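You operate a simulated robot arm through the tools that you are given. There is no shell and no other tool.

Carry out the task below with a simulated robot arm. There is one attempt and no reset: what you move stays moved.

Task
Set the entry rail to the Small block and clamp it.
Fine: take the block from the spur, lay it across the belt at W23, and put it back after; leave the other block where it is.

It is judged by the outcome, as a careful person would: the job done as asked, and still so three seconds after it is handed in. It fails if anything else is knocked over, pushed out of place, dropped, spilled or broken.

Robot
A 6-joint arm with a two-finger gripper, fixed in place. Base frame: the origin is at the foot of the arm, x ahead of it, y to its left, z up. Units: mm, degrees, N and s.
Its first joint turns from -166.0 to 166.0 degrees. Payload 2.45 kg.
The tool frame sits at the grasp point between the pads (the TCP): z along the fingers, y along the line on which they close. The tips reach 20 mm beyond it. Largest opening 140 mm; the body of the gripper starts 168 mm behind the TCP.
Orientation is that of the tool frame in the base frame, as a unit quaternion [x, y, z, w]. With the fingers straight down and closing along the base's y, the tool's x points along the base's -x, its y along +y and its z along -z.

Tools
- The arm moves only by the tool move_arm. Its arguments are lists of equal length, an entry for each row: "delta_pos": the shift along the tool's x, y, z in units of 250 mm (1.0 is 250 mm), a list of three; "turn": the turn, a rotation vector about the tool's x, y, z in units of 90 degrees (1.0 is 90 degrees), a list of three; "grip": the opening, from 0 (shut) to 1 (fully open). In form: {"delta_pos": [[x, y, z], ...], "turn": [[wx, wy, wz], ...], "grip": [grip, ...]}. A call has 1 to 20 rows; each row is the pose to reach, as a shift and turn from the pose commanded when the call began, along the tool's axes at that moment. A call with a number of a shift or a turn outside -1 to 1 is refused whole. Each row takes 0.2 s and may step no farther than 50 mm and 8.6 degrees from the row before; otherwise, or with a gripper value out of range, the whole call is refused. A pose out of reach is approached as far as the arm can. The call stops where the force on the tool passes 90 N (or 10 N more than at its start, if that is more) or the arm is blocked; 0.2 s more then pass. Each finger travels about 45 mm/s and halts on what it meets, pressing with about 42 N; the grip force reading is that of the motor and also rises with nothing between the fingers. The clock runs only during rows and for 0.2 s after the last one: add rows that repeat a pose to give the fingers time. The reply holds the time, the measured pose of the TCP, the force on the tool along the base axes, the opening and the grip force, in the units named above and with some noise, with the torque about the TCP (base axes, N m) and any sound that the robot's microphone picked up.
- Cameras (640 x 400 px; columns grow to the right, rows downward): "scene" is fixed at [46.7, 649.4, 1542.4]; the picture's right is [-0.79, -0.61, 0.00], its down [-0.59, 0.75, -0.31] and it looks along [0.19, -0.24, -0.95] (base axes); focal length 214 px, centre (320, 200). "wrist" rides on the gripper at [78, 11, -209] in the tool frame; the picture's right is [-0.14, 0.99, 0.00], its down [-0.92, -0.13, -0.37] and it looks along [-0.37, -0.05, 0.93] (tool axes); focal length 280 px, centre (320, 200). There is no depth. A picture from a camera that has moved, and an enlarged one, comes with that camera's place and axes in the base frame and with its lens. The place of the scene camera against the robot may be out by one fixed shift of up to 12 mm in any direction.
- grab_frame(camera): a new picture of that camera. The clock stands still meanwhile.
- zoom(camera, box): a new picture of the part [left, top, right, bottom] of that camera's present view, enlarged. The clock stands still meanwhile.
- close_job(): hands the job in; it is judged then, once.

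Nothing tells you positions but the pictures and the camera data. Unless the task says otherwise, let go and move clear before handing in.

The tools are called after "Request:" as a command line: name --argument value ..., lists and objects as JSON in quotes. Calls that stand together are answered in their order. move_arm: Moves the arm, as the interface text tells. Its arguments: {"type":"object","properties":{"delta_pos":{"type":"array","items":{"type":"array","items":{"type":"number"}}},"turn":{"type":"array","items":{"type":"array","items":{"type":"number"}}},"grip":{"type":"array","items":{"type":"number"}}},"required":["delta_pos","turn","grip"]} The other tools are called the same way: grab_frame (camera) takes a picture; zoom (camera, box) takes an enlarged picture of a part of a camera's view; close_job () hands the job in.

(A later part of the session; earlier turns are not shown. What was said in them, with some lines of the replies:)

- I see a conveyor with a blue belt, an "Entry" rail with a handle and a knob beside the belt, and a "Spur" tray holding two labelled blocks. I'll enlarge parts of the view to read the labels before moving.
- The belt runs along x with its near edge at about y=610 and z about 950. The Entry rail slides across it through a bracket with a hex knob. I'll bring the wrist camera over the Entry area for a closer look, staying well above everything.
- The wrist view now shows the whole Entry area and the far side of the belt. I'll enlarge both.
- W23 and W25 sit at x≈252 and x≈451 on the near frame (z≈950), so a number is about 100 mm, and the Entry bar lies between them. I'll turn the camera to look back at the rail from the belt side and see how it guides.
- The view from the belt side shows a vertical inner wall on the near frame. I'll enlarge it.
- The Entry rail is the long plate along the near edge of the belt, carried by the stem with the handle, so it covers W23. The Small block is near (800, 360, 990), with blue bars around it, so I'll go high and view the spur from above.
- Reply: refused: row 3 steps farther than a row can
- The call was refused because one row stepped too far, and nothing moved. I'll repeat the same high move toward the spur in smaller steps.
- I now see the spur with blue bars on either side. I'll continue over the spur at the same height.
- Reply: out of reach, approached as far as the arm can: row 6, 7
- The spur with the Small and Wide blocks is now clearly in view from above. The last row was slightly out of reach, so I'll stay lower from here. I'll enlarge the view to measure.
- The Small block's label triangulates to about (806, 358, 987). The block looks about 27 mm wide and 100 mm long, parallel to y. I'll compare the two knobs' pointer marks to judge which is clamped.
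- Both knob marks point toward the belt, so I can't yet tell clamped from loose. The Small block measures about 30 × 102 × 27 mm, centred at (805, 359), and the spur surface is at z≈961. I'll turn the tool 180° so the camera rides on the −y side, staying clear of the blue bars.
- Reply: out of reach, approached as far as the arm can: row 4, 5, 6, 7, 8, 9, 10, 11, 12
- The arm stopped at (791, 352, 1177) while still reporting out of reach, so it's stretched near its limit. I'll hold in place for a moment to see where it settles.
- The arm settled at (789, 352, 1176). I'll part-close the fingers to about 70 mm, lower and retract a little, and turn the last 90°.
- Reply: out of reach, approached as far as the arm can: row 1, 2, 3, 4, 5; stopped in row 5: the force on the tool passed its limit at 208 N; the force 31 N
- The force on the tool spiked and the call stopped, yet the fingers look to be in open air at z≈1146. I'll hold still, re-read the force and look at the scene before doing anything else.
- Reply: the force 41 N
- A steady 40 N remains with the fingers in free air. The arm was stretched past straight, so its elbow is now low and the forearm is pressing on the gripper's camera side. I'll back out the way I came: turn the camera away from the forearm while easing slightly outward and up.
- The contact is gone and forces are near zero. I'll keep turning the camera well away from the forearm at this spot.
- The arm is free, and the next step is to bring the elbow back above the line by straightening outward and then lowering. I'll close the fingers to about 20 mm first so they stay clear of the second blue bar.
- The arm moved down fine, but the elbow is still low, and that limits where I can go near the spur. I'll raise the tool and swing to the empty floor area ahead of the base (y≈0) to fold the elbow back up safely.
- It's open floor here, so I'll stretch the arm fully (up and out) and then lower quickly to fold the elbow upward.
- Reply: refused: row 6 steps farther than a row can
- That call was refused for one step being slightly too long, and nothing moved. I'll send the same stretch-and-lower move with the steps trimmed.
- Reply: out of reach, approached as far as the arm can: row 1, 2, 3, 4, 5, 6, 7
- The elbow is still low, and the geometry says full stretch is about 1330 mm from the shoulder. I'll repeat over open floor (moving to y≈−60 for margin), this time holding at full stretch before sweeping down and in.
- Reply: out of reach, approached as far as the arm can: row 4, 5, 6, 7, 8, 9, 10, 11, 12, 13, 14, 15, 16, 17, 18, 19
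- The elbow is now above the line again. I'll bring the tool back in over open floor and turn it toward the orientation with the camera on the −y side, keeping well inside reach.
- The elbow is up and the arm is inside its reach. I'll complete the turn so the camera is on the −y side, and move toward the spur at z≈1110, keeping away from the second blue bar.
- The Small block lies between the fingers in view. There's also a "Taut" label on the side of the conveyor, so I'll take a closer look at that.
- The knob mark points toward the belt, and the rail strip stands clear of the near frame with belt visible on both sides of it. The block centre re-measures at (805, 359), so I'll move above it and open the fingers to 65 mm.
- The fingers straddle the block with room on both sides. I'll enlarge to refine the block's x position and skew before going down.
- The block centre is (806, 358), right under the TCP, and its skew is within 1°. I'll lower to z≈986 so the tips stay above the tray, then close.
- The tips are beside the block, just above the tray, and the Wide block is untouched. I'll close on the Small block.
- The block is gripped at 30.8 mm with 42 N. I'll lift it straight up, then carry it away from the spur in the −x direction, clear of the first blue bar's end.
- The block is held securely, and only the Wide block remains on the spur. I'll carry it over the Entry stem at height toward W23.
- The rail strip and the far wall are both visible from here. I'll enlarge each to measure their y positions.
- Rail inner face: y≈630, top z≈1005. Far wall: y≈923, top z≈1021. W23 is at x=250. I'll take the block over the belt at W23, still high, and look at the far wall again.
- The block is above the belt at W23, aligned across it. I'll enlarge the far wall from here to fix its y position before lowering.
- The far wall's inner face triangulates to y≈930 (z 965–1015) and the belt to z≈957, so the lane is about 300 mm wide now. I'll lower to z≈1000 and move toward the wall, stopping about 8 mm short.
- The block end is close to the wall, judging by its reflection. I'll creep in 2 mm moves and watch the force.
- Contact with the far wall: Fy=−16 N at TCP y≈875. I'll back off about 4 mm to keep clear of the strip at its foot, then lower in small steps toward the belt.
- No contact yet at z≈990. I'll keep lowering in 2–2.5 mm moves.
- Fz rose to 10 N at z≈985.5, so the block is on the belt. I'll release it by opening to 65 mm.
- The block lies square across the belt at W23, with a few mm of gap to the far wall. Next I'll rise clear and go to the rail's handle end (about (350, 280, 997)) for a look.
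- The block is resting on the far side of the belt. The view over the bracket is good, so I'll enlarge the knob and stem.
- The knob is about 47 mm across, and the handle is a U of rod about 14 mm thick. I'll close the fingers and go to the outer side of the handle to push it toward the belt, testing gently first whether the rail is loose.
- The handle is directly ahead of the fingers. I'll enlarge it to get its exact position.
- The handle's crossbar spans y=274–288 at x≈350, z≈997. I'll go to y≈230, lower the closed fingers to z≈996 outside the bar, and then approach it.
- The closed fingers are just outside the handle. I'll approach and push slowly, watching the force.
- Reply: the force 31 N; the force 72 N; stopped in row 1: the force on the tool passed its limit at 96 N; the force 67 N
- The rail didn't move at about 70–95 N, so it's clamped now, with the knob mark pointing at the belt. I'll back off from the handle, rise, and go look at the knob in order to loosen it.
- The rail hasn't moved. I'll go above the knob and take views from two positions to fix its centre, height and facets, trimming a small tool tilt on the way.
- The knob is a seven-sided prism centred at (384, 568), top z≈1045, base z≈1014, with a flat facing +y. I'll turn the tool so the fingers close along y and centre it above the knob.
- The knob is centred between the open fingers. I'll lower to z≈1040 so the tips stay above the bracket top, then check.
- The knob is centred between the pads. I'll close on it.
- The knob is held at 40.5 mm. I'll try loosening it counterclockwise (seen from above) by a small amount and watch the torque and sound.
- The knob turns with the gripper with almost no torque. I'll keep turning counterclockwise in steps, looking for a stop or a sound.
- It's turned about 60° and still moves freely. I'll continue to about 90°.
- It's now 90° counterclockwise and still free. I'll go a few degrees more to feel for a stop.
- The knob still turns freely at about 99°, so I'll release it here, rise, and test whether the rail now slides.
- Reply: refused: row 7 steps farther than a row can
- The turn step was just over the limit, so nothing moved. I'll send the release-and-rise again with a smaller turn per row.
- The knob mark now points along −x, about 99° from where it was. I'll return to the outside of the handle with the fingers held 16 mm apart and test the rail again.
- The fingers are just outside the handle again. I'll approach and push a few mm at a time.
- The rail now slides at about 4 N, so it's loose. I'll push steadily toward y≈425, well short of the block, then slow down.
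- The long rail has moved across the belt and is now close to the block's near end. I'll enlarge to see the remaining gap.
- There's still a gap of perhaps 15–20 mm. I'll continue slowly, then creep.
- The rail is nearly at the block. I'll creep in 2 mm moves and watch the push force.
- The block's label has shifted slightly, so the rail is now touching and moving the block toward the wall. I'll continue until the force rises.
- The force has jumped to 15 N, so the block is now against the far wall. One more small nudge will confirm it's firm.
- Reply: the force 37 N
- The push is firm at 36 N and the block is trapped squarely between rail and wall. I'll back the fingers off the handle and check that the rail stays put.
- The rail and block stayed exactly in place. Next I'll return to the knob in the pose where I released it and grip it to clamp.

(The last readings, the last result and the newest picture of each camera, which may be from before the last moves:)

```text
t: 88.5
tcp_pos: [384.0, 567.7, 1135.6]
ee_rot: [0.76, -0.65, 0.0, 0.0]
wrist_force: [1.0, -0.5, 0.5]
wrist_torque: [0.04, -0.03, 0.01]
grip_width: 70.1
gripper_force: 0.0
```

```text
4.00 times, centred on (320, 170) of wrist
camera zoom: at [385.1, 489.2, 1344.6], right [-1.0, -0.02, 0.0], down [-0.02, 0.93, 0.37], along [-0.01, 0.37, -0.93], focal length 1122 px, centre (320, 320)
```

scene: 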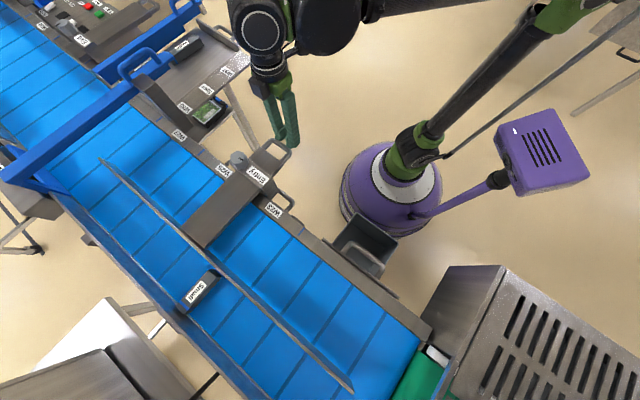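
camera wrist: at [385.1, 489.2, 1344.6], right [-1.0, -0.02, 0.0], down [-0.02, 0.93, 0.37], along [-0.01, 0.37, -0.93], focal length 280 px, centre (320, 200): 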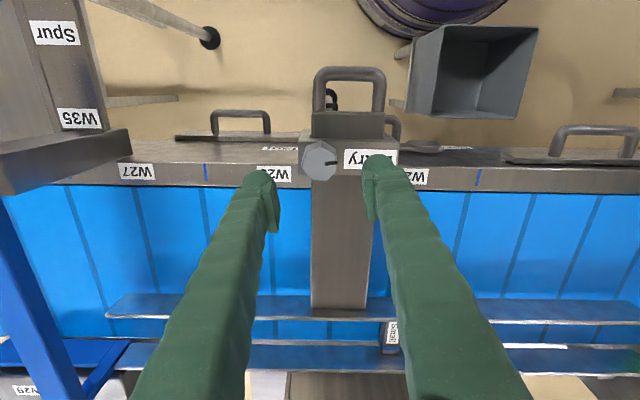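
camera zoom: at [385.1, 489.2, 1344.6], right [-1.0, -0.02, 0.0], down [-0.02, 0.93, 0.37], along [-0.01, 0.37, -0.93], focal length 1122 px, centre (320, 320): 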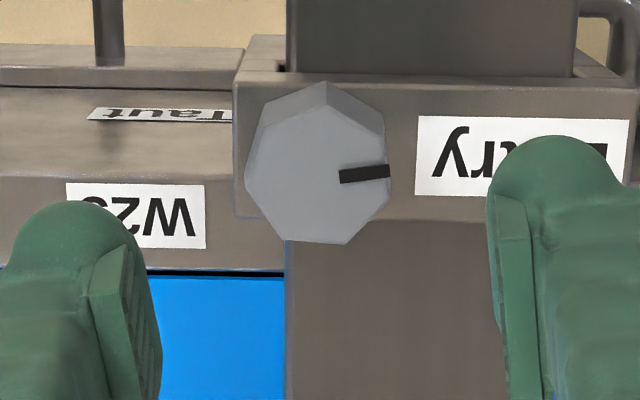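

The knob is just as I left it, centred under the gripper. I'll lower and grip.

Request:
move_arm --delta_pos '[[0.004, 0, 0.12], [0.004, 0, 0.24], [0.004, 0, 0.33], [0.004, 0, 0.382], [0.004, 0, 0.382]]' --turn '[[0, 0, 0], [0, 0, 0], [0, 0, 0], [0, 0, 0], [0, 0, 0]]' --grip '[0.5, 0.5, 0.5, 0.5, 0.5]'

Request:
move_arm --delta_pos '[[0, 0, 0], [0, 0, 0], [0, 0, 0], [0, 0, 0], [0, 0, 0]]' --turn '[[0, 0, 0], [0, 0, 0], [0, 0, 0], [0, 0, 0], [0, 0, 0]]' --grip '[0.15, 0.15, 0.15, 0.15, 0.15]'

Request:
zoom --camera "wrist" --box '[240, 140, 400, 240]'

```text
t: 89.7
tcp_pos: [385.1, 565.5, 1041.1]
ee_rot: [0.76, -0.649, 0.0, 0.0]
wrist_force: [0.5, 0.0, 1.0]
wrist_torque: [0.03, -0.03, 0.02]
grip_width: 70.1
gripper_force: 0.0
```

```text
t: 90.8
tcp_pos: [385.0, 565.6, 1041.6]
ee_rot: [0.76, -0.65, 0.0, 0.001]
wrist_force: [-11.4, -4.6, -8.4]
wrist_torque: [-0.05, 0.13, 0.01]
grip_width: 40.2
gripper_force: 44.7
```

```text
4.00 times, centred on (320, 190) of wrist
camera zoom: at [385.5, 486.6, 1250.9], right [-1.0, -0.02, 0.0], down [-0.02, 0.93, 0.37], along [-0.01, 0.37, -0.93], focal length 1122 px, centre (320, 240)
```

zoom: 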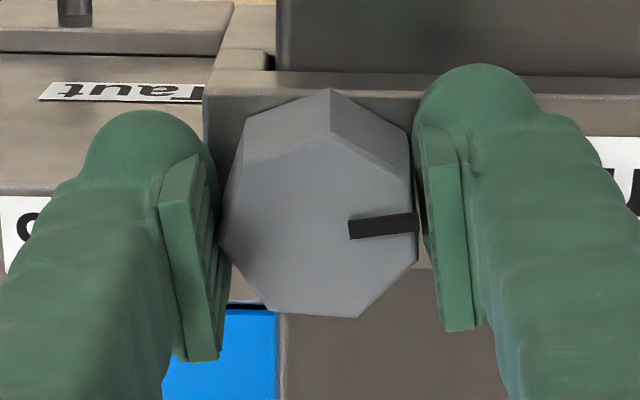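

The knob is gripped at 40 mm. I'll turn it clockwise, back toward the clamped position, in steps while watching the torque.

Request:
move_arm --delta_pos '[[0, 0, 0], [0, 0, 0], [0, 0, 0], [0, 0, 0], [0, 0, 0], [0, 0, 0], [0, 0, 0], [0, 0, 0]]' --turn '[[0, 0, 0.06], [0, 0, 0.13], [0, 0, 0.2], [0, 0, 0.27], [0, 0, 0.34], [0, 0, 0.41], [0, 0, 0.48], [0, 0, 0.55]]' --grip '[0.15, 0.15, 0.15, 0.15, 0.15, 0.15, 0.15, 0.15]'

Request:
move_arm --delta_pos '[[0, 0, 0], [0, 0, 0], [0, 0, 0], [0, 0, 0], [0, 0, 0]]' --turn '[[0, 0, 0.07], [0, 0, 0.14], [0, 0, 0.21], [0, 0, 0.28], [0, 0, 0.35]]' --grip '[0.15, 0.15, 0.15, 0.15, 0.15]'

Request:
zoom --camera "wrist" --box '[240, 140, 400, 240]'

Request:
zoom --camera "scene" --box '[150, 220, 270, 320]'

```text
t: 92.7
tcp_pos: [384.9, 565.4, 1043.6]
ee_rot: [-0.417, 0.909, 0.0, 0.0]
wrist_force: [-33.0, -16.8, -4.8]
wrist_torque: [-0.42, 0.55, -0.01]
grip_width: 40.5
gripper_force: 44.6
```

```text
t: 93.8
tcp_pos: [383.7, 565.8, 1043.7]
ee_rot: [-0.155, 0.988, 0.001, 0.0]
wrist_force: [-26.2, -6.4, 32.2]
wrist_torque: [-0.18, 0.41, 0.0]
grip_width: 40.1
gripper_force: 44.9
```

```text
4.00 times, centred on (320, 190) of wrist
camera zoom: at [306.3, 552.5, 1251.7], right [-0.17, 0.98, 0.0], down [0.92, 0.16, 0.37], along [0.36, 0.06, -0.93], focal length 1122 px, centre (320, 240)
```

zoom: 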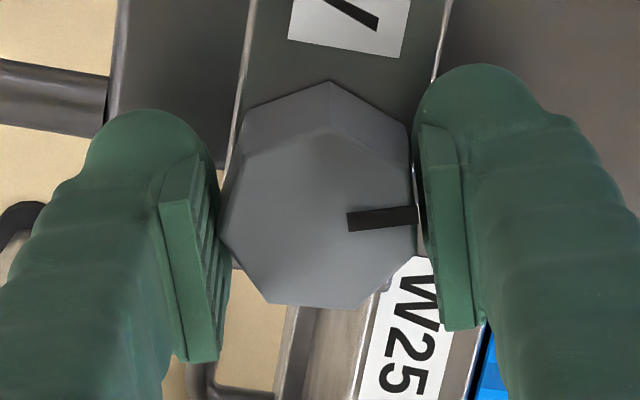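

```text
4.00 times, centred on (210, 270) of scene
camera zoom: at [46.7, 649.4, 1542.4], right [-0.79, -0.61, 0.0], down [-0.59, 0.75, -0.31], along [0.19, -0.24, -0.95], focal length 858 px, centre (760, -80)
```

zoom: 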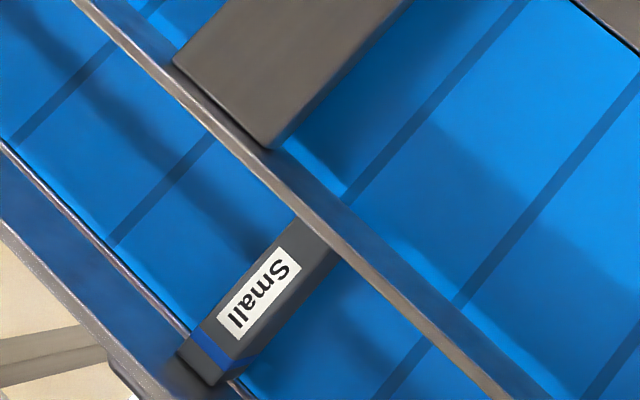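

The knob is within 18° of its original clamped angle and the rail hasn't shifted. There's some side load, so I'll ease the TCP 1.5 mm toward −x while finishing the turn.

Request:
move_arm --delta_pos '[[0.003, 0.001, 0], [0.0057, 0.0018, 0], [0.0057, 0.0018, 0], [0.0057, 0.0018, 0]]' --turn '[[0, 0, 0.06], [0, 0, 0.13], [0, 0, 0.198], [0, 0, 0.198]]' --grip '[0.15, 0.15, 0.15, 0.15]'

Request:
zoom --camera "wrist" --box '[240, 140, 400, 240]'

```text
t: 94.8
tcp_pos: [384.8, 567.0, 1042.8]
ee_rot: [0.0, 1.0, 0.001, 0.001]
wrist_force: [0.3, 2.0, 42.3]
wrist_torque: [0.08, -0.16, 0.19]
grip_width: 39.9
gripper_force: 44.4
```

```text
4.00 times, centred on (320, 190) of wrist
camera zoom: at [305.8, 576.7, 1251.5], right [0.14, 0.99, 0.0], down [0.92, -0.13, 0.37], along [0.37, -0.05, -0.93], focal length 1122 px, centre (320, 240)
```

zoom: 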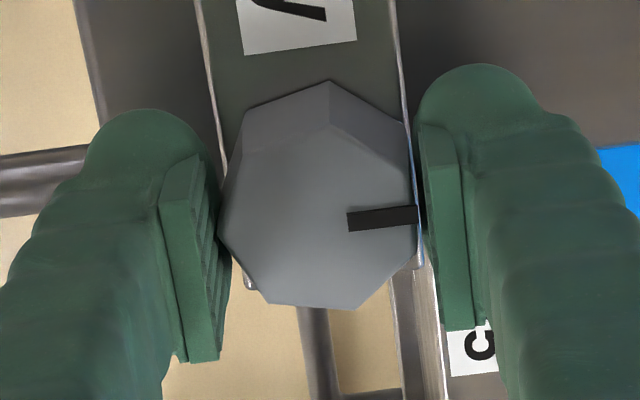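

It's back at the original angle and torque has appeared for the first time (0.19 N·m). I'll press a few degrees further to make sure it's tight.

Request:
move_arm --delta_pos '[[0, 0, -0.006], [0, 0, -0.006]]' --turn '[[0, 0, 0.04], [0, 0, 0.04]]' --grip '[0.15, 0.15]'

Request:
zoom --camera "wrist" --box '[240, 140, 400, 240]'

```text
t: 95.5
tcp_pos: [384.0, 565.0, 1042.3]
ee_rot: [0.031, 1.0, 0.0, 0.001]
wrist_force: [0.4, -7.7, -13.6]
wrist_torque: [-0.02, -0.4, 0.95]
grip_width: 40.2
gripper_force: 44.8
```

```text
4.00 times, centred on (320, 190) of wrist
camera zoom: at [307.2, 582.0, 1251.1], right [0.2, 0.98, 0.0], down [0.91, -0.18, 0.37], along [0.36, -0.07, -0.93], focal length 1122 px, centre (320, 240)
```

zoom: 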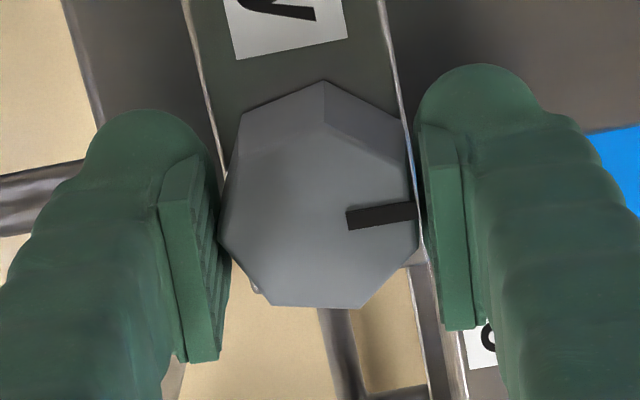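

Torque climbs to 0.95 N·m with the knob at its stop, so it's tight. I'll relax the twist slightly, release and rise.

Request:
move_arm --delta_pos '[[0, 0, 0], [0, 0, 0], [0, 0, 0], [0, 0, 0], [0, 0, 0], [0, 0, -0.1], [0, 0, -0.25], [0, 0, -0.4], [0, 0, -0.4]]' --turn '[[0, 0, -0.025], [0, 0, -0.025], [0, 0, -0.025], [0, 0, -0.025], [0, 0, -0.025], [0, 0, -0.025], [0, 0, -0.025], [0, 0, -0.025], [0, 0, -0.025]]' --grip '[0.15, 0.5, 0.5, 0.5, 0.5, 0.5, 0.5, 0.5, 0.5]'

Request:
zoom --camera "wrist" --box '[240, 120, 400, 220]'

Request:
zoom --camera "scene" --box '[150, 220, 270, 320]'

Request:
grab_frame --camera "wrist"

```text
t: 97.5
tcp_pos: [386.2, 568.4, 1141.8]
ee_rot: [0.011, 1.0, 0.0, 0.0]
wrist_force: [-0.3, 0.1, -0.1]
wrist_torque: [-0.02, 0.02, 0.02]
grip_width: 70.0
gripper_force: 0.0
```

```text
4.00 times, centred on (320, 170) of wrist
camera zoom: at [306.3, 580.1, 1351.3], right [0.16, 0.99, 0.0], down [0.92, -0.15, 0.37], along [0.36, -0.06, -0.93], focal length 1122 px, centre (320, 320)
```

zoom: 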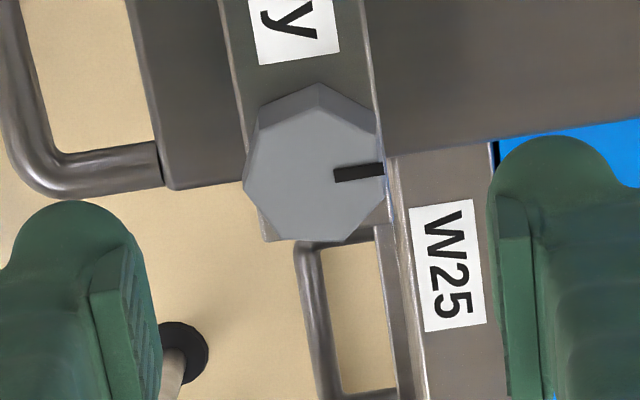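

```text
4.00 times, centred on (210, 270) of scene
camera zoom: at [46.7, 649.4, 1542.4], right [-0.79, -0.61, 0.0], down [-0.59, 0.75, -0.31], along [0.19, -0.24, -0.95], focal length 858 px, centre (760, -80)
```

zoom: 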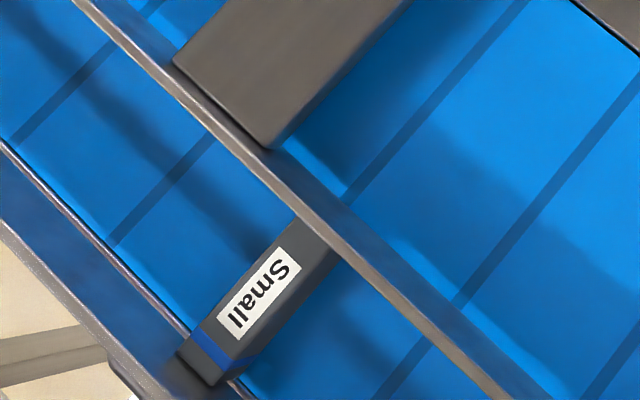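

```text
taken
camera wrist: at [306.3, 580.1, 1351.3], right [0.16, 0.99, 0.0], down [0.92, -0.15, 0.37], along [0.36, -0.06, -0.93], focal length 280 px, centre (320, 200)
```

wrist: 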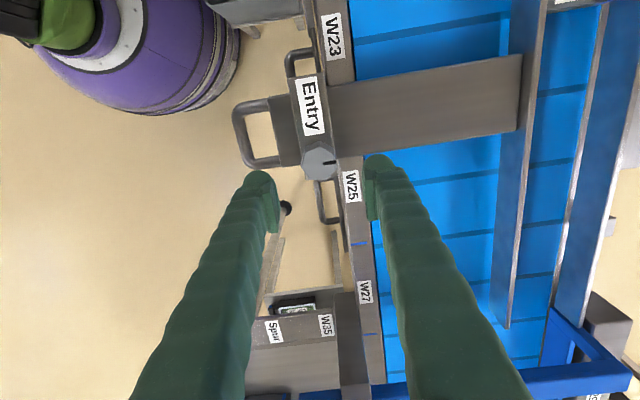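

The knob mark is back at the clamp position, and the rail and block haven't moved. I'll turn the tool and move back over the block to retrieve it.

Request:
move_arm --delta_pos '[[0.035, 0.076, 0], [0.07, 0.152, 0], [0.105, 0.228, 0], [0.14, 0.304, 0], [0.175, 0.38, 0], [0.21, 0.456, 0], [0.245, 0.532, 0], [0.28, 0.608, 0], [0.315, 0.684, 0], [0.35, 0.76, 0], [0.385, 0.836, 0], [0.42, 0.911, 0], [0.42, 0.911, 0]]' --turn '[[0, 0, -0.085], [0, 0, -0.17], [0, 0, -0.255], [0, 0, -0.34], [0, 0, -0.425], [0, 0, -0.51], [0, 0, -0.595], [0, 0, -0.68], [0, 0, -0.765], [0, 0, -0.85], [0, 0, -0.925], [0, 0, -1.0], [0, 0, -1.0]]' --grip '[0.464, 0.464, 0.464, 0.464, 0.464, 0.464, 0.464, 0.464, 0.464, 0.464, 0.464, 0.464, 0.464]'

Request:
grab_frame --camera "wrist"

```text
t: 100.2
tcp_pos: [284.2, 796.9, 1140.6]
ee_rot: [-0.7, 0.714, 0.0, 0.0]
wrist_force: [0.0, 0.0, 0.0]
wrist_torque: [0.03, -0.01, -0.03]
grip_width: 64.9
gripper_force: 0.1
```

```text
taken
camera wrist: at [271.3, 719.6, 1350.1], right [-0.99, 0.16, 0.0], down [0.15, 0.92, 0.37], along [0.06, 0.36, -0.93], focal length 280 px, centre (320, 200)
```

wrist: 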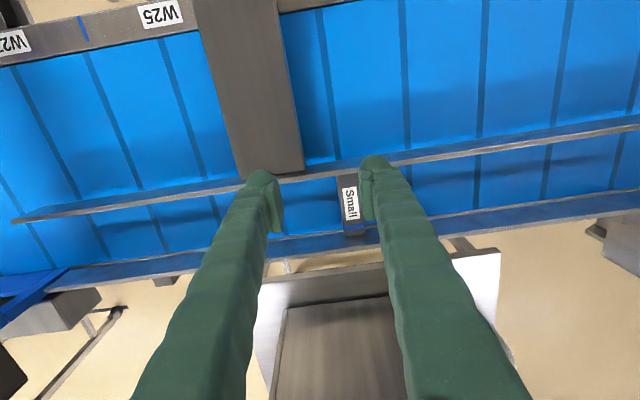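

The block is visible between the rail and the far wall. I'll centre above it, squaring up the tool by about 1°.

Request:
move_arm --delta_pos '[[-0.1, 0.05, 0.0], [-0.2, 0.1, 0.06], [-0.308, 0.138, 0.14], [-0.308, 0.138, 0.242], [-0.308, 0.138, 0.242]]' --turn '[[0, 0, -0.006], [0, 0, -0.0128], [0, 0, -0.0128], [0, 0, -0.0128], [0, 0, -0.0128]]' --grip '[0.464, 0.464, 0.464, 0.464, 0.464]'

Request:
grab_frame --camera "wrist"

Request:
zoom --camera "wrist" --box '[230, 90, 400, 260]'

```text
t: 101.5
tcp_pos: [250.8, 873.9, 1079.9]
ee_rot: [-0.707, 0.708, 0.0, -0.001]
wrist_force: [0.8, 0.2, 0.4]
wrist_torque: [-0.03, 0.0, 0.01]
grip_width: 65.1
gripper_force: 0.0
```

```text
taken
camera wrist: at [238.9, 796.5, 1290.0], right [-0.99, 0.14, 0.0], down [0.13, 0.92, 0.37], along [0.05, 0.36, -0.93], focal length 280 px, centre (320, 200)
```

wrist: 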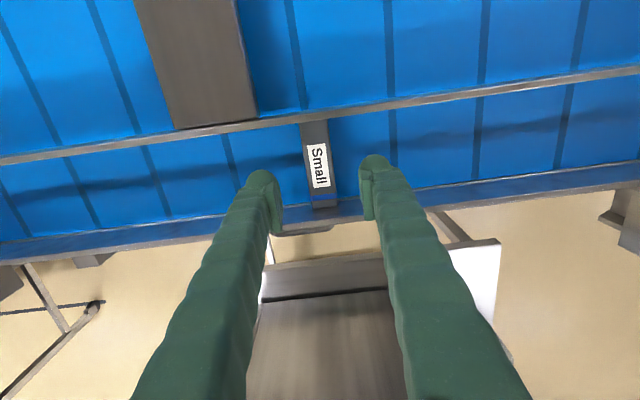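

```text
2.35 times, centred on (315, 175) of wrist
camera zoom: at [238.9, 796.5, 1290.0], right [-0.99, 0.14, 0.0], down [0.13, 0.92, 0.37], along [0.05, 0.36, -0.93], focal length 660 px, centre (332, 259)
```

zoom: 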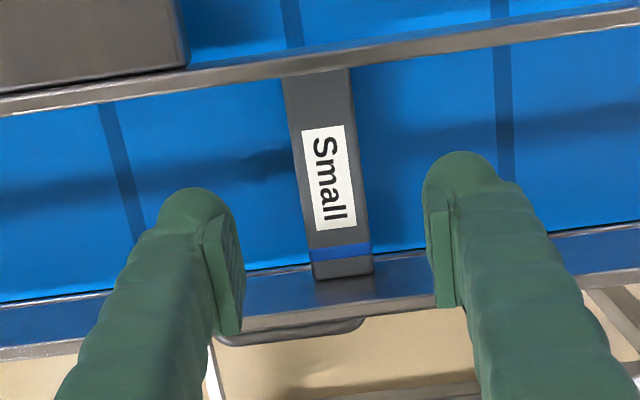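

The block spans neatly from the rail to the wall. I'll go down, grip it, and check before lifting.

Request:
move_arm --delta_pos '[[0, -0.004, 0.12], [0, -0.004, 0.24], [0, -0.004, 0.33], [0, -0.004, 0.375], [0, -0.004, 0.375]]' --turn '[[0, 0, 0], [0, 0, 0], [0, 0, 0], [0, 0, 0], [0, 0, 0]]' --grip '[0.464, 0.464, 0.464, 0.464, 0.464]'

Request:
move_arm --delta_pos '[[0, 0, 0], [0, 0, 0], [0, 0, 0], [0, 0, 0], [0, 0, 0]]' --turn '[[0, 0, 0], [0, 0, 0], [0, 0, 0], [0, 0, 0], [0, 0, 0]]' --grip '[0.1, 0.1, 0.1, 0.1, 0.1]'

Request:
zoom --camera "wrist" --box '[230, 100, 400, 270]'

```text
t: 102.7
tcp_pos: [252.7, 874.6, 988.6]
ee_rot: [-0.707, 0.708, 0.0, -0.001]
wrist_force: [-0.8, -0.1, -0.1]
wrist_torque: [-0.01, 0.03, -0.01]
grip_width: 64.9
gripper_force: 0.1
```

```text
t: 103.8
tcp_pos: [253.7, 873.4, 986.7]
ee_rot: [-0.706, 0.708, 0.0, 0.0]
wrist_force: [-0.1, -0.7, -0.1]
wrist_torque: [-0.06, 0.04, 0.02]
grip_width: 30.5
gripper_force: 41.5
```

```text
2.35 times, centred on (315, 185) of wrist
camera zoom: at [241.2, 796.3, 1196.5], right [-0.99, 0.14, 0.0], down [0.13, 0.92, 0.37], along [0.05, 0.36, -0.93], focal length 660 px, centre (332, 235)
```

zoom: 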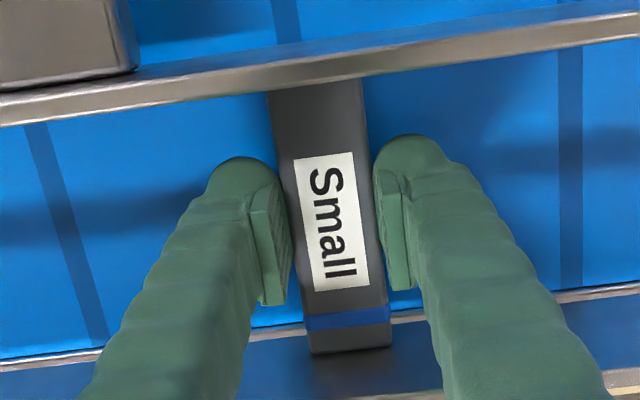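

It's gripped at 30.5 mm. I'll lift slowly straight up and watch for drag.

Request:
move_arm --delta_pos '[[0, 0, -0.02], [0, 0, -0.05], [0, 0, -0.1]]' --turn '[[0, 0, 0], [0, 0, 0], [0, 0, 0]]' --grip '[0.1, 0.1, 0.1]'

Request:
move_arm --delta_pos '[[0, 0, -0.1], [0, 0, -0.24], [0, 0, -0.38], [0, 0, -0.38]]' --turn '[[0, 0, 0], [0, 0, 0], [0, 0, 0], [0, 0, 0]]' --grip '[0.1, 0.1, 0.1, 0.1]'

Request:
grab_frame --camera "wrist"

Request:
grab_frame --camera "scene"

```text
t: 104.7
tcp_pos: [251.0, 874.0, 1015.1]
ee_rot: [-0.706, 0.708, 0.001, 0.0]
wrist_force: [0.1, -7.4, -4.2]
wrist_torque: [-0.27, -0.01, 0.03]
grip_width: 30.6
gripper_force: 42.1
```

```text
t: 105.7
tcp_pos: [253.5, 876.1, 1109.4]
ee_rot: [-0.706, 0.708, 0.0, -0.001]
wrist_force: [-0.1, -0.5, -1.6]
wrist_torque: [0.01, 0.02, -0.04]
grip_width: 30.6
gripper_force: 42.0
```

```text
taken
camera wrist: at [241.9, 797.7, 1318.7], right [-0.99, 0.14, 0.0], down [0.13, 0.92, 0.37], along [0.05, 0.36, -0.93], focal length 280 px, centre (320, 200)
```

wrist: 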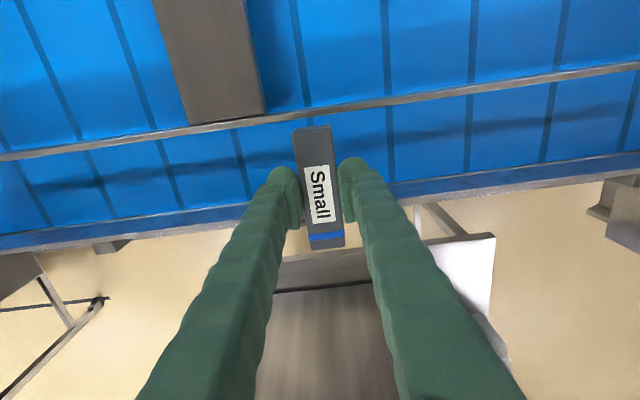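

```text
taken
```

scene: 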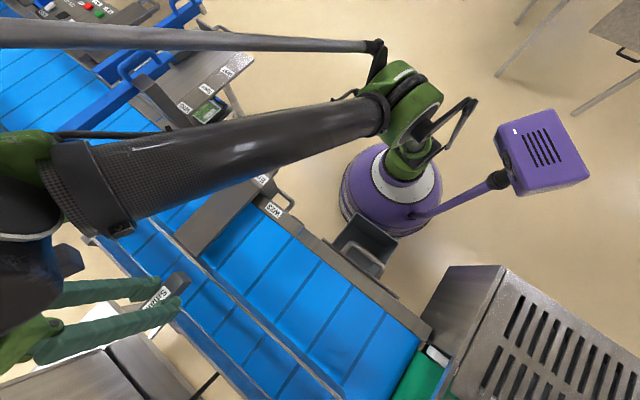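

The block came out cleanly with little drag. I'll carry it back to the spur by the same high route.

Request:
move_arm --delta_pos '[[0.15, -0.04, -0.02], [0.3, -0.08, -0.03], [0.46, -0.12, -0.03], [0.62, -0.17, -0.03], [0.78, -0.22, -0.03], [0.94, -0.28, -0.03], [0.94, -0.28, -0.03]]' --turn '[[0, 0, 0], [0, 0, 0], [0, 0, 0], [0, 0, 0], [0, 0, 0], [0, 0, 0], [0, 0, 0]]' --grip '[0.1, 0.1, 0.1, 0.1, 0.1, 0.1, 0.1]'

Request:
move_arm --delta_pos '[[0.12, -0.12, 0], [0.24, -0.24, 0], [0.36, -0.36, 0], [0.48, -0.48, 0], [0.6, -0.6, 0], [0.72, -0.72, 0], [0.84, -0.84, 0], [0.96, -0.94, 0], [0.96, -0.94, 0]]' --turn '[[0, 0, 0], [0, 0, 0], [0, 0, 0], [0, 0, 0], [0, 0, 0], [0, 0, 0], [0, 0, 0], [0, 0, 0], [0, 0, 0]]' --grip '[0.1, 0.1, 0.1, 0.1, 0.1, 0.1, 0.1, 0.1, 0.1]'

Request:
grab_frame --camera "wrist"

Request:
grab_frame --camera "scene"

```text
t: 107.2
tcp_pos: [321.2, 639.6, 1116.3]
ee_rot: [-0.707, 0.707, 0.0, 0.0]
wrist_force: [0.7, 0.2, -1.4]
wrist_torque: [-0.04, -0.01, 0.01]
grip_width: 30.4
gripper_force: 41.7
```

```text
t: 109.2
tcp_pos: [556.9, 398.7, 1118.4]
ee_rot: [0.707, -0.707, 0.0, 0.001]
wrist_force: [-0.8, -1.0, -0.8]
wrist_torque: [-0.01, -0.01, 0.02]
grip_width: 30.7
gripper_force: 42.3
```

```text
taken
camera wrist: at [546.4, 321.0, 1326.6], right [-0.99, 0.14, 0.0], down [0.13, 0.92, 0.37], along [0.05, 0.37, -0.93], focal length 280 px, centre (320, 200)
```

wrist: 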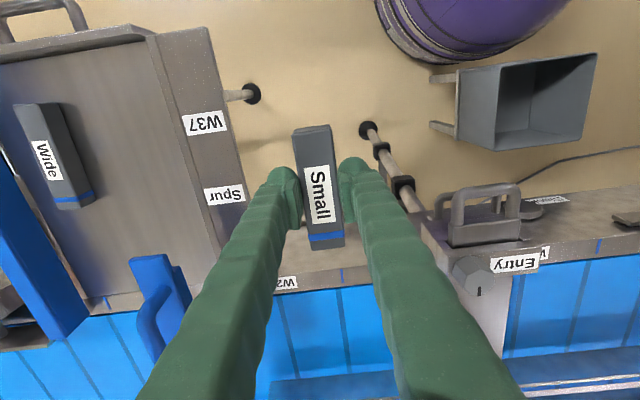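

```text
taken
```

scene: 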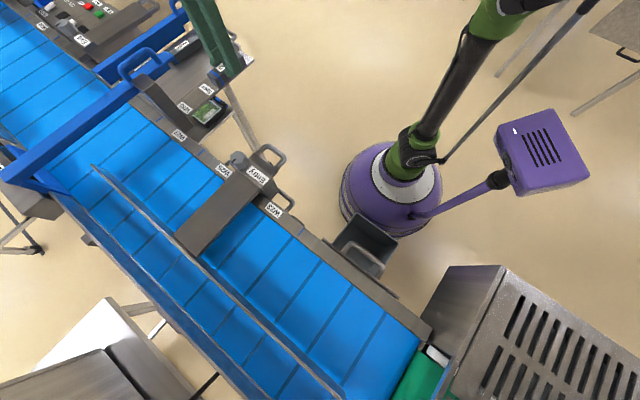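

The rail is set across the belt and the Wide block is untouched. I'll move to y≈340 before passing the blue bar, then go on to the spur.

Request:
move_arm --delta_pos '[[0.12, -0.02, 0], [0.23, -0.08, 0], [0.23, -0.22, 0], [0.23, -0.38, 0], [0.23, -0.54, 0], [0.23, -0.7, 0], [0.23, -0.86, 0], [0.23, -0.99, 0], [0.23, -0.99, 0]]' --turn '[[0, 0, 0], [0, 0, 0], [0, 0, 0], [0, 0, 0], [0, 0, 0], [0, 0, 0], [0, 0, 0.004], [0, 0, 0.004], [0, 0, 0.004]]' --grip '[0.1, 0.1, 0.1, 0.1, 0.1, 0.1, 0.1, 0.1, 0.1]'

Request:
grab_frame --camera "wrist"

```text
t: 111.2
tcp_pos: [805.6, 341.8, 1115.4]
ee_rot: [-0.704, 0.71, 0.0, -0.001]
wrist_force: [-0.6, 1.0, -1.7]
wrist_torque: [0.03, -0.03, 0.01]
grip_width: 31.0
gripper_force: 42.2
```

```text
taken
camera wrist: at [794.0, 262.7, 1324.3], right [-0.99, 0.14, 0.0], down [0.13, 0.92, 0.37], along [0.05, 0.36, -0.93], focal length 280 px, centre (320, 200)
```

wrist: 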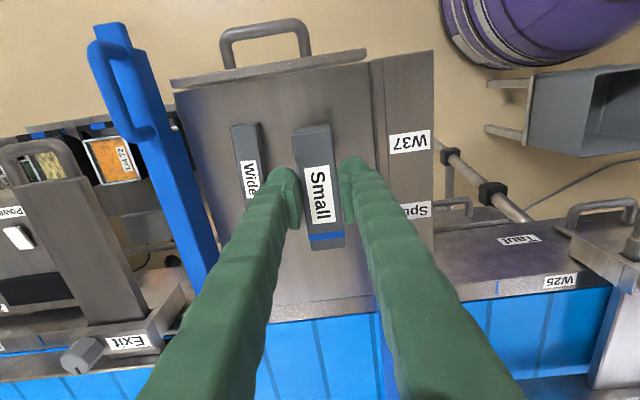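

I'm above the block's original spot on the spur. I'll move to y≈357 and lower to just above the tray.

Request:
move_arm --delta_pos '[[-0.03, -0.002, 0.1], [-0.062, -0.002, 0.24], [-0.062, -0.002, 0.38], [-0.062, -0.002, 0.46], [-0.062, -0.002, 0.49], [-0.062, -0.002, 0.49]]' --turn '[[0, 0, 0], [0, 0, 0], [0, 0, 0], [0, 0, 0], [0, 0, 0], [0, 0, 0]]' --grip '[0.1, 0.1, 0.1, 0.1, 0.1, 0.1]'

Request:
grab_frame --camera "wrist"

```text
t: 112.7
tcp_pos: [805.6, 356.1, 992.4]
ee_rot: [-0.705, 0.709, 0.001, -0.001]
wrist_force: [-0.2, 0.3, -1.8]
wrist_torque: [-0.01, 0.0, 0.0]
grip_width: 30.6
gripper_force: 42.0
```

```text
taken
camera wrist: at [794.0, 278.9, 1202.4], right [-0.99, 0.14, 0.0], down [0.13, 0.92, 0.37], along [0.05, 0.36, -0.93], focal length 280 px, centre (320, 200)
```

wrist: 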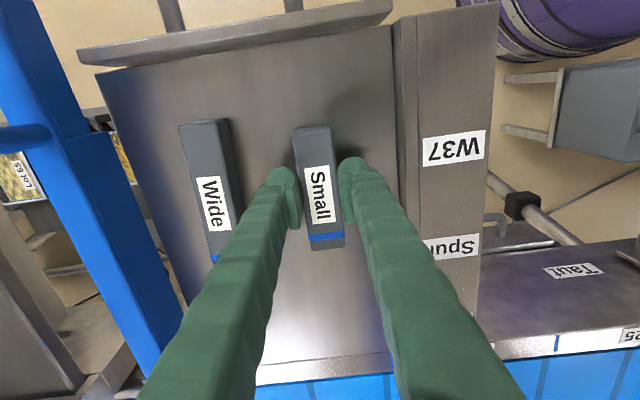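

It's about 4 mm above the tray in the same spot as before. I'll lower in small steps to contact.

Request:
move_arm --delta_pos '[[0, 0, 0.008], [0, 0, 0.01]]' --turn '[[0, 0, 0], [0, 0, 0]]' --grip '[0.1, 0.1]'

Request:
move_arm --delta_pos '[[0, 0, 0.007]]' --turn '[[0, 0, 0]]' --grip '[0.1]'

```text
t: 113.2
tcp_pos: [804.3, 356.8, 991.4]
ee_rot: [-0.705, 0.709, 0.0, -0.001]
wrist_force: [-0.9, 0.0, -1.1]
wrist_torque: [0.01, -0.02, 0.01]
grip_width: 30.7
gripper_force: 42.3
```

```text
t: 113.7
tcp_pos: [804.2, 356.6, 989.6]
ee_rot: [-0.705, 0.709, 0.001, -0.001]
wrist_force: [0.0, 0.1, -1.6]
wrist_torque: [-0.01, -0.03, -0.01]
grip_width: 30.7
gripper_force: 42.0
```

No contact yet. I'll go a little lower.

Request:
move_arm --delta_pos '[[0, 0, 0.006]]' --turn '[[0, 0, 0]]' --grip '[0.1]'

Request:
move_arm --delta_pos '[[0, 0, 0.006]]' --turn '[[0, 0, 0]]' --grip '[0.1]'

```text
t: 114.0
tcp_pos: [803.5, 356.2, 987.1]
ee_rot: [-0.705, 0.709, 0.0, 0.0]
wrist_force: [0.6, 0.3, -1.5]
wrist_torque: [0.01, -0.01, 0.0]
grip_width: 30.8
gripper_force: 41.9
```

```text
t: 114.5
tcp_pos: [803.4, 356.4, 987.1]
ee_rot: [-0.705, 0.709, 0.0, 0.0]
wrist_force: [6.9, 4.2, 23.4]
wrist_torque: [0.17, -0.19, -0.01]
grip_width: 30.8
gripper_force: 42.1
```

The block is touching the tray but sits about 2–3 mm from its original x. I'll lift it slightly, shift by that amount, and set it down again.

Request:
move_arm --delta_pos '[[0, 0, -0.012], [-0.003, -0.01, -0.012], [-0.003, -0.01, -0.004], [-0.003, -0.01, -0.001]]' --turn '[[0, 0, 0], [0, 0, 0], [0, 0, 0], [0, 0, 0]]' --grip '[0.1, 0.1, 0.1, 0.1]'

```text
t: 115.5
tcp_pos: [807.1, 358.3, 986.1]
ee_rot: [-0.705, 0.709, 0.0, -0.001]
wrist_force: [7.3, 4.1, 19.8]
wrist_torque: [-0.01, -0.11, 0.01]
grip_width: 30.7
gripper_force: 41.8
```

It's now at (806–807, 358), resting on the tray. I'll relax the downward press by 1 mm, open, and check.

Request:
move_arm --delta_pos '[[0, 0, -0.004], [0, 0, -0.004], [0, 0, -0.004], [0, 0, -0.004], [0, 0, -0.004]]' --turn '[[0, 0, 0], [0, 0, 0], [0, 0, 0], [0, 0, 0], [0, 0, 0]]' --grip '[0.1, 0.464, 0.464, 0.464, 0.464]'

Request:
grab_frame --camera "wrist"

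```text
t: 116.7
tcp_pos: [806.7, 358.1, 986.9]
ee_rot: [-0.705, 0.71, 0.0, -0.001]
wrist_force: [0.5, 0.1, -0.7]
wrist_torque: [0.07, -0.01, 0.01]
grip_width: 65.1
gripper_force: 0.0
```

```text
taken
camera wrist: at [795.3, 279.9, 1196.2], right [-0.99, 0.14, 0.0], down [0.13, 0.92, 0.37], along [0.05, 0.36, -0.93], focal length 280 px, centre (320, 200)
```

wrist: 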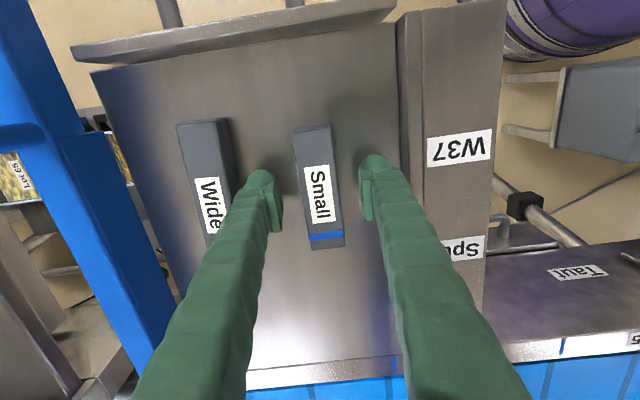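

The view matches the one before the pick, so the block is back in place. I'll rise straight up and move away to inspect the rail and the clamp.

Request:
move_arm --delta_pos '[[0, 0, -0.06], [0, 0, -0.2], [0, 0, -0.36], [0, 0, -0.52], [0.02, 0.15, -0.52], [0.04, 0.32, -0.52], [0.06, 0.49, -0.52], [0.08, 0.66, -0.52], [0.08, 0.83, -0.52], [0.08, 0.98, -0.52], [0.08, 0.98, -0.52]]' --turn '[[0, 0, 0], [0, 0, 0], [0, 0, 0], [0, 0, 0], [0, 0, 0], [0, 0, 0], [0, 0, 0], [0, 0, 0], [0, 0, 0], [0, 0, 0], [0, 0, 0]]' --grip '[0.464, 0.464, 0.464, 0.464, 0.464, 0.464, 0.464, 0.464, 0.464, 0.464, 0.464]'

Request:
grab_frame --camera "scene"

Request:
zoom --camera "scene" --box '[150, 220, 270, 320]'

Request:
zoom --camera "scene" --box '[210, 130, 310, 220]'

Request:
grab_frame --camera "wrist"

```text
t: 119.0
tcp_pos: [561.1, 334.8, 1116.4]
ee_rot: [-0.704, 0.71, 0.0, 0.0]
wrist_force: [1.0, 0.5, 0.4]
wrist_torque: [-0.01, -0.02, -0.02]
grip_width: 65.2
gripper_force: 0.1
```

```text
taken
```

scene: 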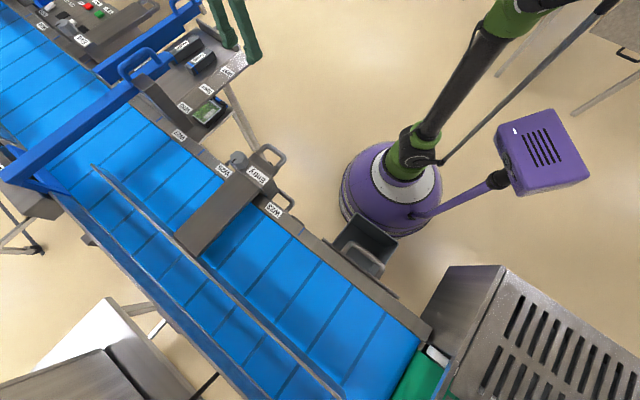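

```text
4.00 times, centred on (210, 270) of scene
camera zoom: at [46.7, 649.4, 1542.4], right [-0.79, -0.61, 0.0], down [-0.59, 0.75, -0.31], along [0.19, -0.24, -0.95], focal length 858 px, centre (760, -80)
```

zoom: 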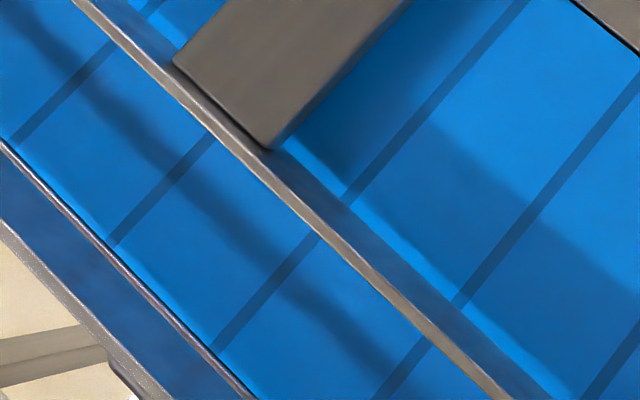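

```text
4.44 times, centred on (260, 175) of scene
camera zoom: at [46.7, 649.4, 1542.4], right [-0.79, -0.61, 0.0], down [-0.59, 0.75, -0.31], along [0.19, -0.24, -0.95], focal length 953 px, centre (587, 311)
```

zoom: 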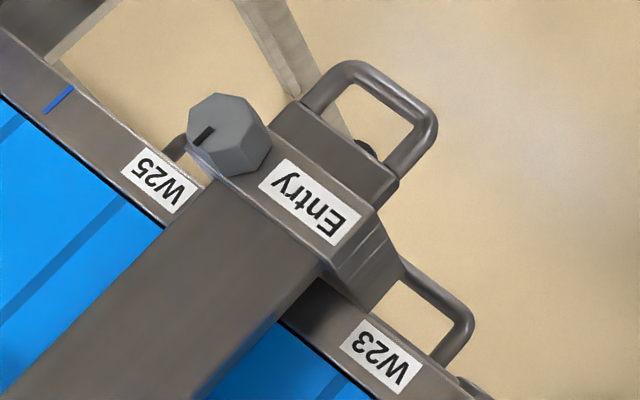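

```text
taken
camera wrist: at [549.6, 256.6, 1325.3], right [-0.99, 0.14, 0.0], down [0.14, 0.92, 0.37], along [0.05, 0.36, -0.93], focal length 280 px, centre (320, 200)
```

wrist: 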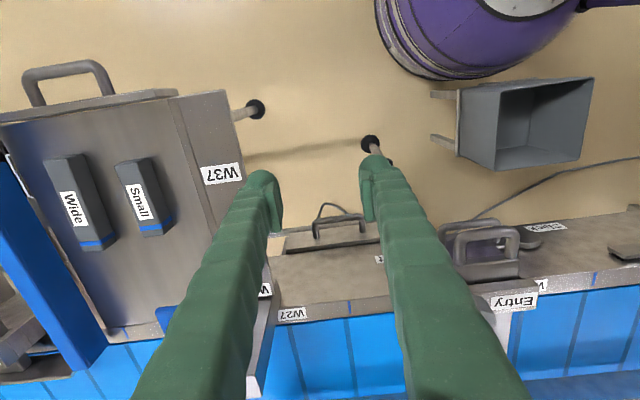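

The rail is exactly where it was with the block in place, both blocks are on the spur, and the knob mark is at the clamp position. As a last check I'll nudge the handle very lightly; it slid at 4 N when loose.

Request:
move_arm --delta_pos '[[-0.07, 0.16, 0], [-0.14, 0.33, 0], [-0.2, 0.5, 0], [-0.27, 0.67, 0], [-0.34, 0.836, 0], [-0.34, 0.836, 0.14], [-0.34, 0.836, 0.3], [-0.34, 0.836, 0.476], [-0.34, 0.836, 0.476]]' --turn '[[0, 0, 0], [0, 0, 0], [0, 0, 0], [0, 0, 0], [0, 0, -0.004], [0, 0, -0.004], [0, 0, -0.004], [0, 0, -0.004], [0, 0, -0.004]]' --grip '[0.3, 0.2, 0.115, 0.115, 0.115, 0.115, 0.115, 0.115, 0.115]'

Request:
grab_frame --camera "wrist"

```text
t: 121.0
tcp_pos: [353.3, 427.0, 999.2]
ee_rot: [-0.707, 0.708, 0.0, 0.0]
wrist_force: [0.0, -0.4, 0.1]
wrist_torque: [-0.02, 0.01, 0.0]
grip_width: 16.0
gripper_force: 0.0
```

```text
taken
camera wrist: at [342.0, 348.7, 1208.7], right [-0.99, 0.14, 0.0], down [0.13, 0.92, 0.37], along [0.05, 0.37, -0.93], focal length 280 px, centre (320, 200)
```

wrist: 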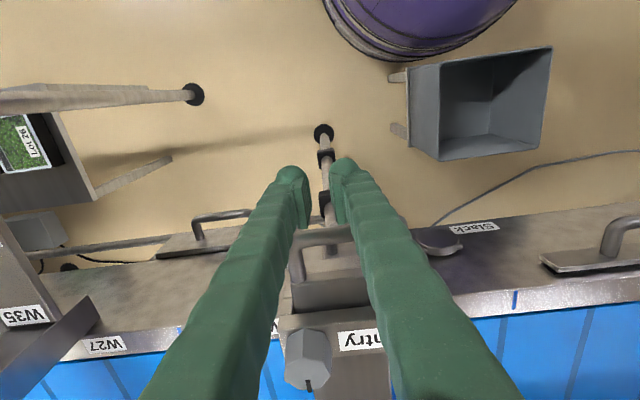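

The fingers are just outside the handle. I'll approach slowly and stop as soon as a light force appears.

Request:
move_arm --delta_pos '[[-0.02, 0, 0.008], [-0.04, 0, 0.008], [-0.054, 0, 0.008]]' --turn '[[0, 0, 0], [0, 0, 0], [0, 0, 0]]' --grip '[0.115, 0.115, 0.115]'

Request:
move_arm --delta_pos '[[-0.006, 0, 0]]' --turn '[[0, 0, 0]]' --grip '[0.115]'

```text
t: 121.8
tcp_pos: [353.3, 439.0, 997.6]
ee_rot: [-0.706, 0.708, 0.0, 0.0]
wrist_force: [0.8, -0.4, -0.1]
wrist_torque: [0.03, 0.01, 0.02]
grip_width: 16.0
gripper_force: 0.1
```

```text
t: 122.2
tcp_pos: [353.6, 441.6, 997.1]
ee_rot: [-0.706, 0.708, 0.0, -0.001]
wrist_force: [-1.4, 0.0, 0.2]
wrist_torque: [-0.01, 0.01, 0.01]
grip_width: 16.3
gripper_force: 0.1
```

Request:
move_arm --delta_pos '[[-0.005, 0, 0]]' --turn '[[0, 0, 0]]' --grip '[0.115]'

```text
t: 122.7
tcp_pos: [354.7, 441.4, 997.5]
ee_rot: [-0.706, 0.708, -0.001, 0.001]
wrist_force: [0.1, -0.2, -0.6]
wrist_torque: [0.02, -0.01, 0.03]
grip_width: 15.9
gripper_force: 0.1
```

There's no contact yet at y≈442. I'll continue in 1.2 mm steps.

Request:
move_arm --delta_pos '[[-0.005, 0, 0]]' --turn '[[0, 0, 0]]' --grip '[0.115]'

Request:
move_arm --delta_pos '[[-0.004, 0, 0]]' --turn '[[0, 0, 0]]' --grip '[0.115]'

```text
t: 123.0
tcp_pos: [355.4, 443.7, 996.9]
ee_rot: [0.707, -0.707, 0.0, 0.001]
wrist_force: [0.1, 0.0, -1.5]
wrist_torque: [-0.01, -0.04, 0.0]
grip_width: 16.0
gripper_force: 0.1
```

```text
t: 123.5
tcp_pos: [354.0, 444.4, 997.5]
ee_rot: [-0.706, 0.708, 0.0, -0.001]
wrist_force: [-0.8, -0.6, -0.2]
wrist_torque: [-0.03, 0.0, 0.0]
grip_width: 16.1
gripper_force: 0.1
```

Still free at y≈444, which is about where the push ended. One more small step.

Request:
move_arm --delta_pos '[[-0.004, 0, 0]]' --turn '[[0, 0, 0]]' --grip '[0.115]'

Request:
move_arm --delta_pos '[[-0.003, 0, 0]]' --turn '[[0, 0, 0]]' --grip '[0.115]'

```text
t: 123.8
tcp_pos: [354.7, 444.0, 995.8]
ee_rot: [-0.707, 0.708, 0.0, 0.0]
wrist_force: [-0.3, -4.4, -1.5]
wrist_torque: [-0.07, -0.01, 0.06]
grip_width: 15.4
gripper_force: 0.1
```

```text
t: 124.2
tcp_pos: [355.1, 444.2, 996.2]
ee_rot: [-0.706, 0.708, -0.001, 0.001]
wrist_force: [0.6, -10.2, 3.5]
wrist_torque: [-0.06, 0.13, 0.12]
grip_width: 15.7
gripper_force: 0.1
```

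The force rises to 10 N, and a loose rail would have slid at 4 N. One more small step will confirm that it holds.

Request:
move_arm --delta_pos '[[-0.004, 0, 0]]' --turn '[[0, 0, 0]]' --grip '[0.115]'

Request:
zoom --camera "scene" --box '[150, 220, 270, 320]'

```text
t: 124.7
tcp_pos: [354.5, 445.2, 995.9]
ee_rot: [-0.707, 0.708, 0.0, 0.0]
wrist_force: [-0.2, -21.4, 0.1]
wrist_torque: [-0.23, -0.07, 0.38]
grip_width: 15.8
gripper_force: 0.0
```

```text
4.00 times, centred on (210, 270) of scene
camera zoom: at [46.7, 649.4, 1542.4], right [-0.79, -0.61, 0.0], down [-0.59, 0.75, -0.31], along [0.19, -0.24, -0.95], focal length 858 px, centre (760, -80)
```

zoom: 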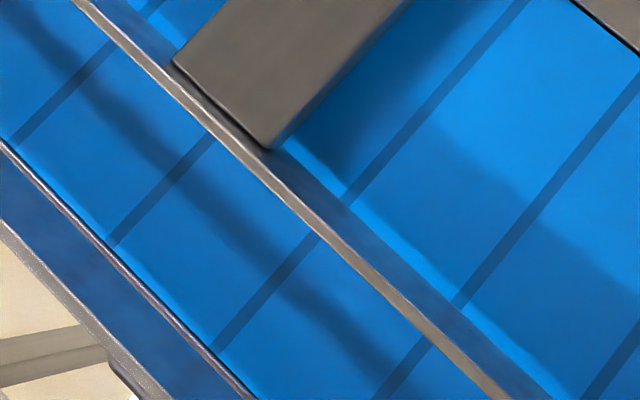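

The rail holds at 21 N and hasn't moved, so the clamp is confirmed. I'll back off the handle and rise well clear of everything.

Request:
move_arm --delta_pos '[[0.02, 0, 0], [0.08, 0, 0], [0.14, 0, 0], [0.14, 0, -0.14], [0.14, 0, -0.32], [0.14, 0, -0.5], [0.14, 0, -0.66], [0.14, 0, -0.8], [0.14, 0, -0.8]]' --turn '[[0, 0, 0], [0, 0, 0], [0, 0, 0], [0, 0, 0], [0, 0, 0], [0, 0, 0], [0, 0, 0], [0, 0, 0], [0, 0, 0]]' --grip '[0.115, 0.115, 0.115, 0.115, 0.115, 0.115, 0.3, 0.464, 0.464]'

Request:
grab_frame --camera "scene"

Request:
zoom --camera "scene" --box '[130, 20, 290, 120]'

Request:
zoom --camera "scene" --box '[200, 130, 310, 220]'

Request:
grab_frame --camera "wrist"

```text
t: 126.7
tcp_pos: [352.1, 413.4, 1197.7]
ee_rot: [-0.707, 0.707, 0.0, 0.0]
wrist_force: [0.1, -0.3, -0.2]
wrist_torque: [0.04, 0.01, 0.01]
grip_width: 64.8
gripper_force: 0.0
```

```text
taken
```

scene: 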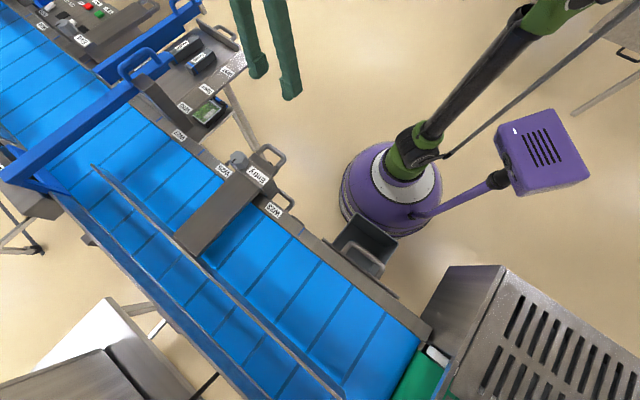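

```text
4.00 times, centred on (210, 70) of scene
camera zoom: at [46.7, 649.4, 1542.4], right [-0.79, -0.61, 0.0], down [-0.59, 0.75, -0.31], along [0.19, -0.24, -0.95], focal length 858 px, centre (760, 720)
```

zoom: 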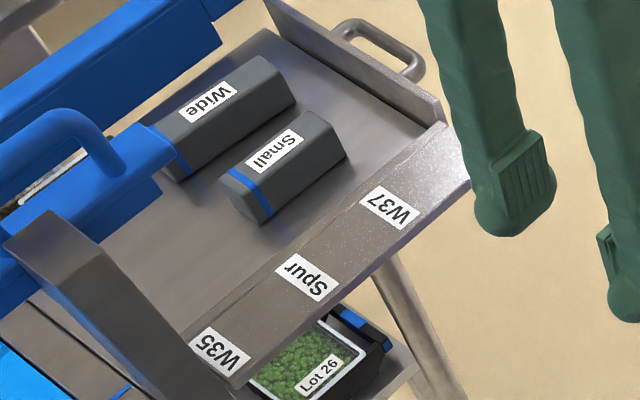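

```text
4.44 times, centred on (255, 175) of scene
camera zoom: at [46.7, 649.4, 1542.4], right [-0.79, -0.61, 0.0], down [-0.59, 0.75, -0.31], along [0.19, -0.24, -0.95], focal length 953 px, centre (609, 311)
```

zoom: 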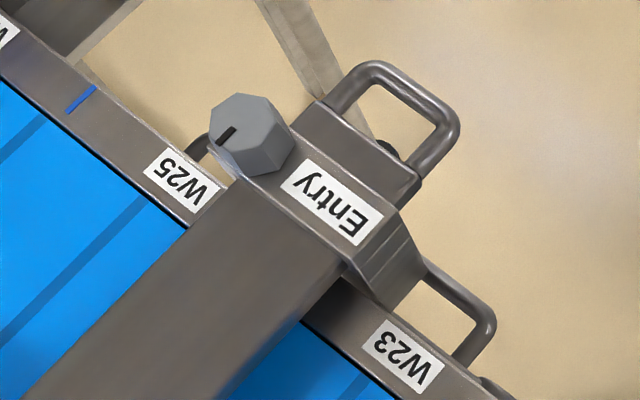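

```text
taken
camera wrist: at [340.4, 335.5, 1405.3], right [-0.99, 0.14, 0.0], down [0.13, 0.92, 0.37], along [0.05, 0.37, -0.93], focal length 280 px, centre (320, 200)
```

wrist: 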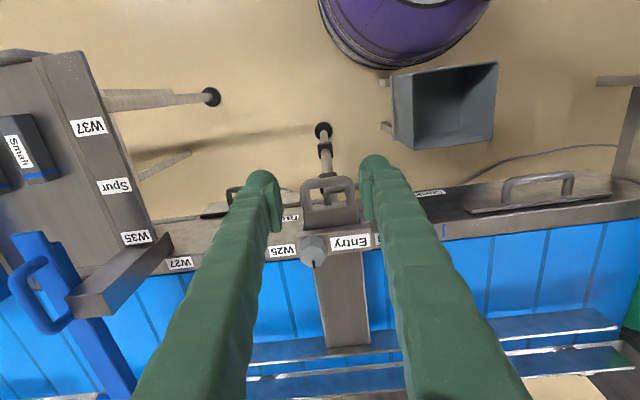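

The Entry rail is set to the Small block and clamped, and the Small block is back in its place on the spur next to the untouched Wide block. Nothing else was disturbed and the arm is clear, so I'm handing the job in.

Request:
close_job

```text
The job is handed in.
```

The entry rail is set to the Small block and clamped, and I've handed the job in. The rail was already clamped when I started, so I loosened its knob first.

- **Setting:** I laid the block across the belt at W23. I then slid the rail in until the block was held firmly between the rail and the far wall, and tightened the knob to its stop.
- **Clamp check:** with the block out, I pushed the handle with about 21 N and the rail didn't move. When it was loose it slid at about 4 N.
- **Blocks:** the Small block is back in its spot on the spur, within a millimetre or two. I never touched the Wide block.
- **Arm contact with itself:** early on the arm overreached near the spur, and its forearm pressed against the gripper with a brief force spike of about 208 N. I backed it off over open floor. It touched nothing else, and the camera and gripper worked normally afterwards.

The arm has let go and is clear of the conveyor.
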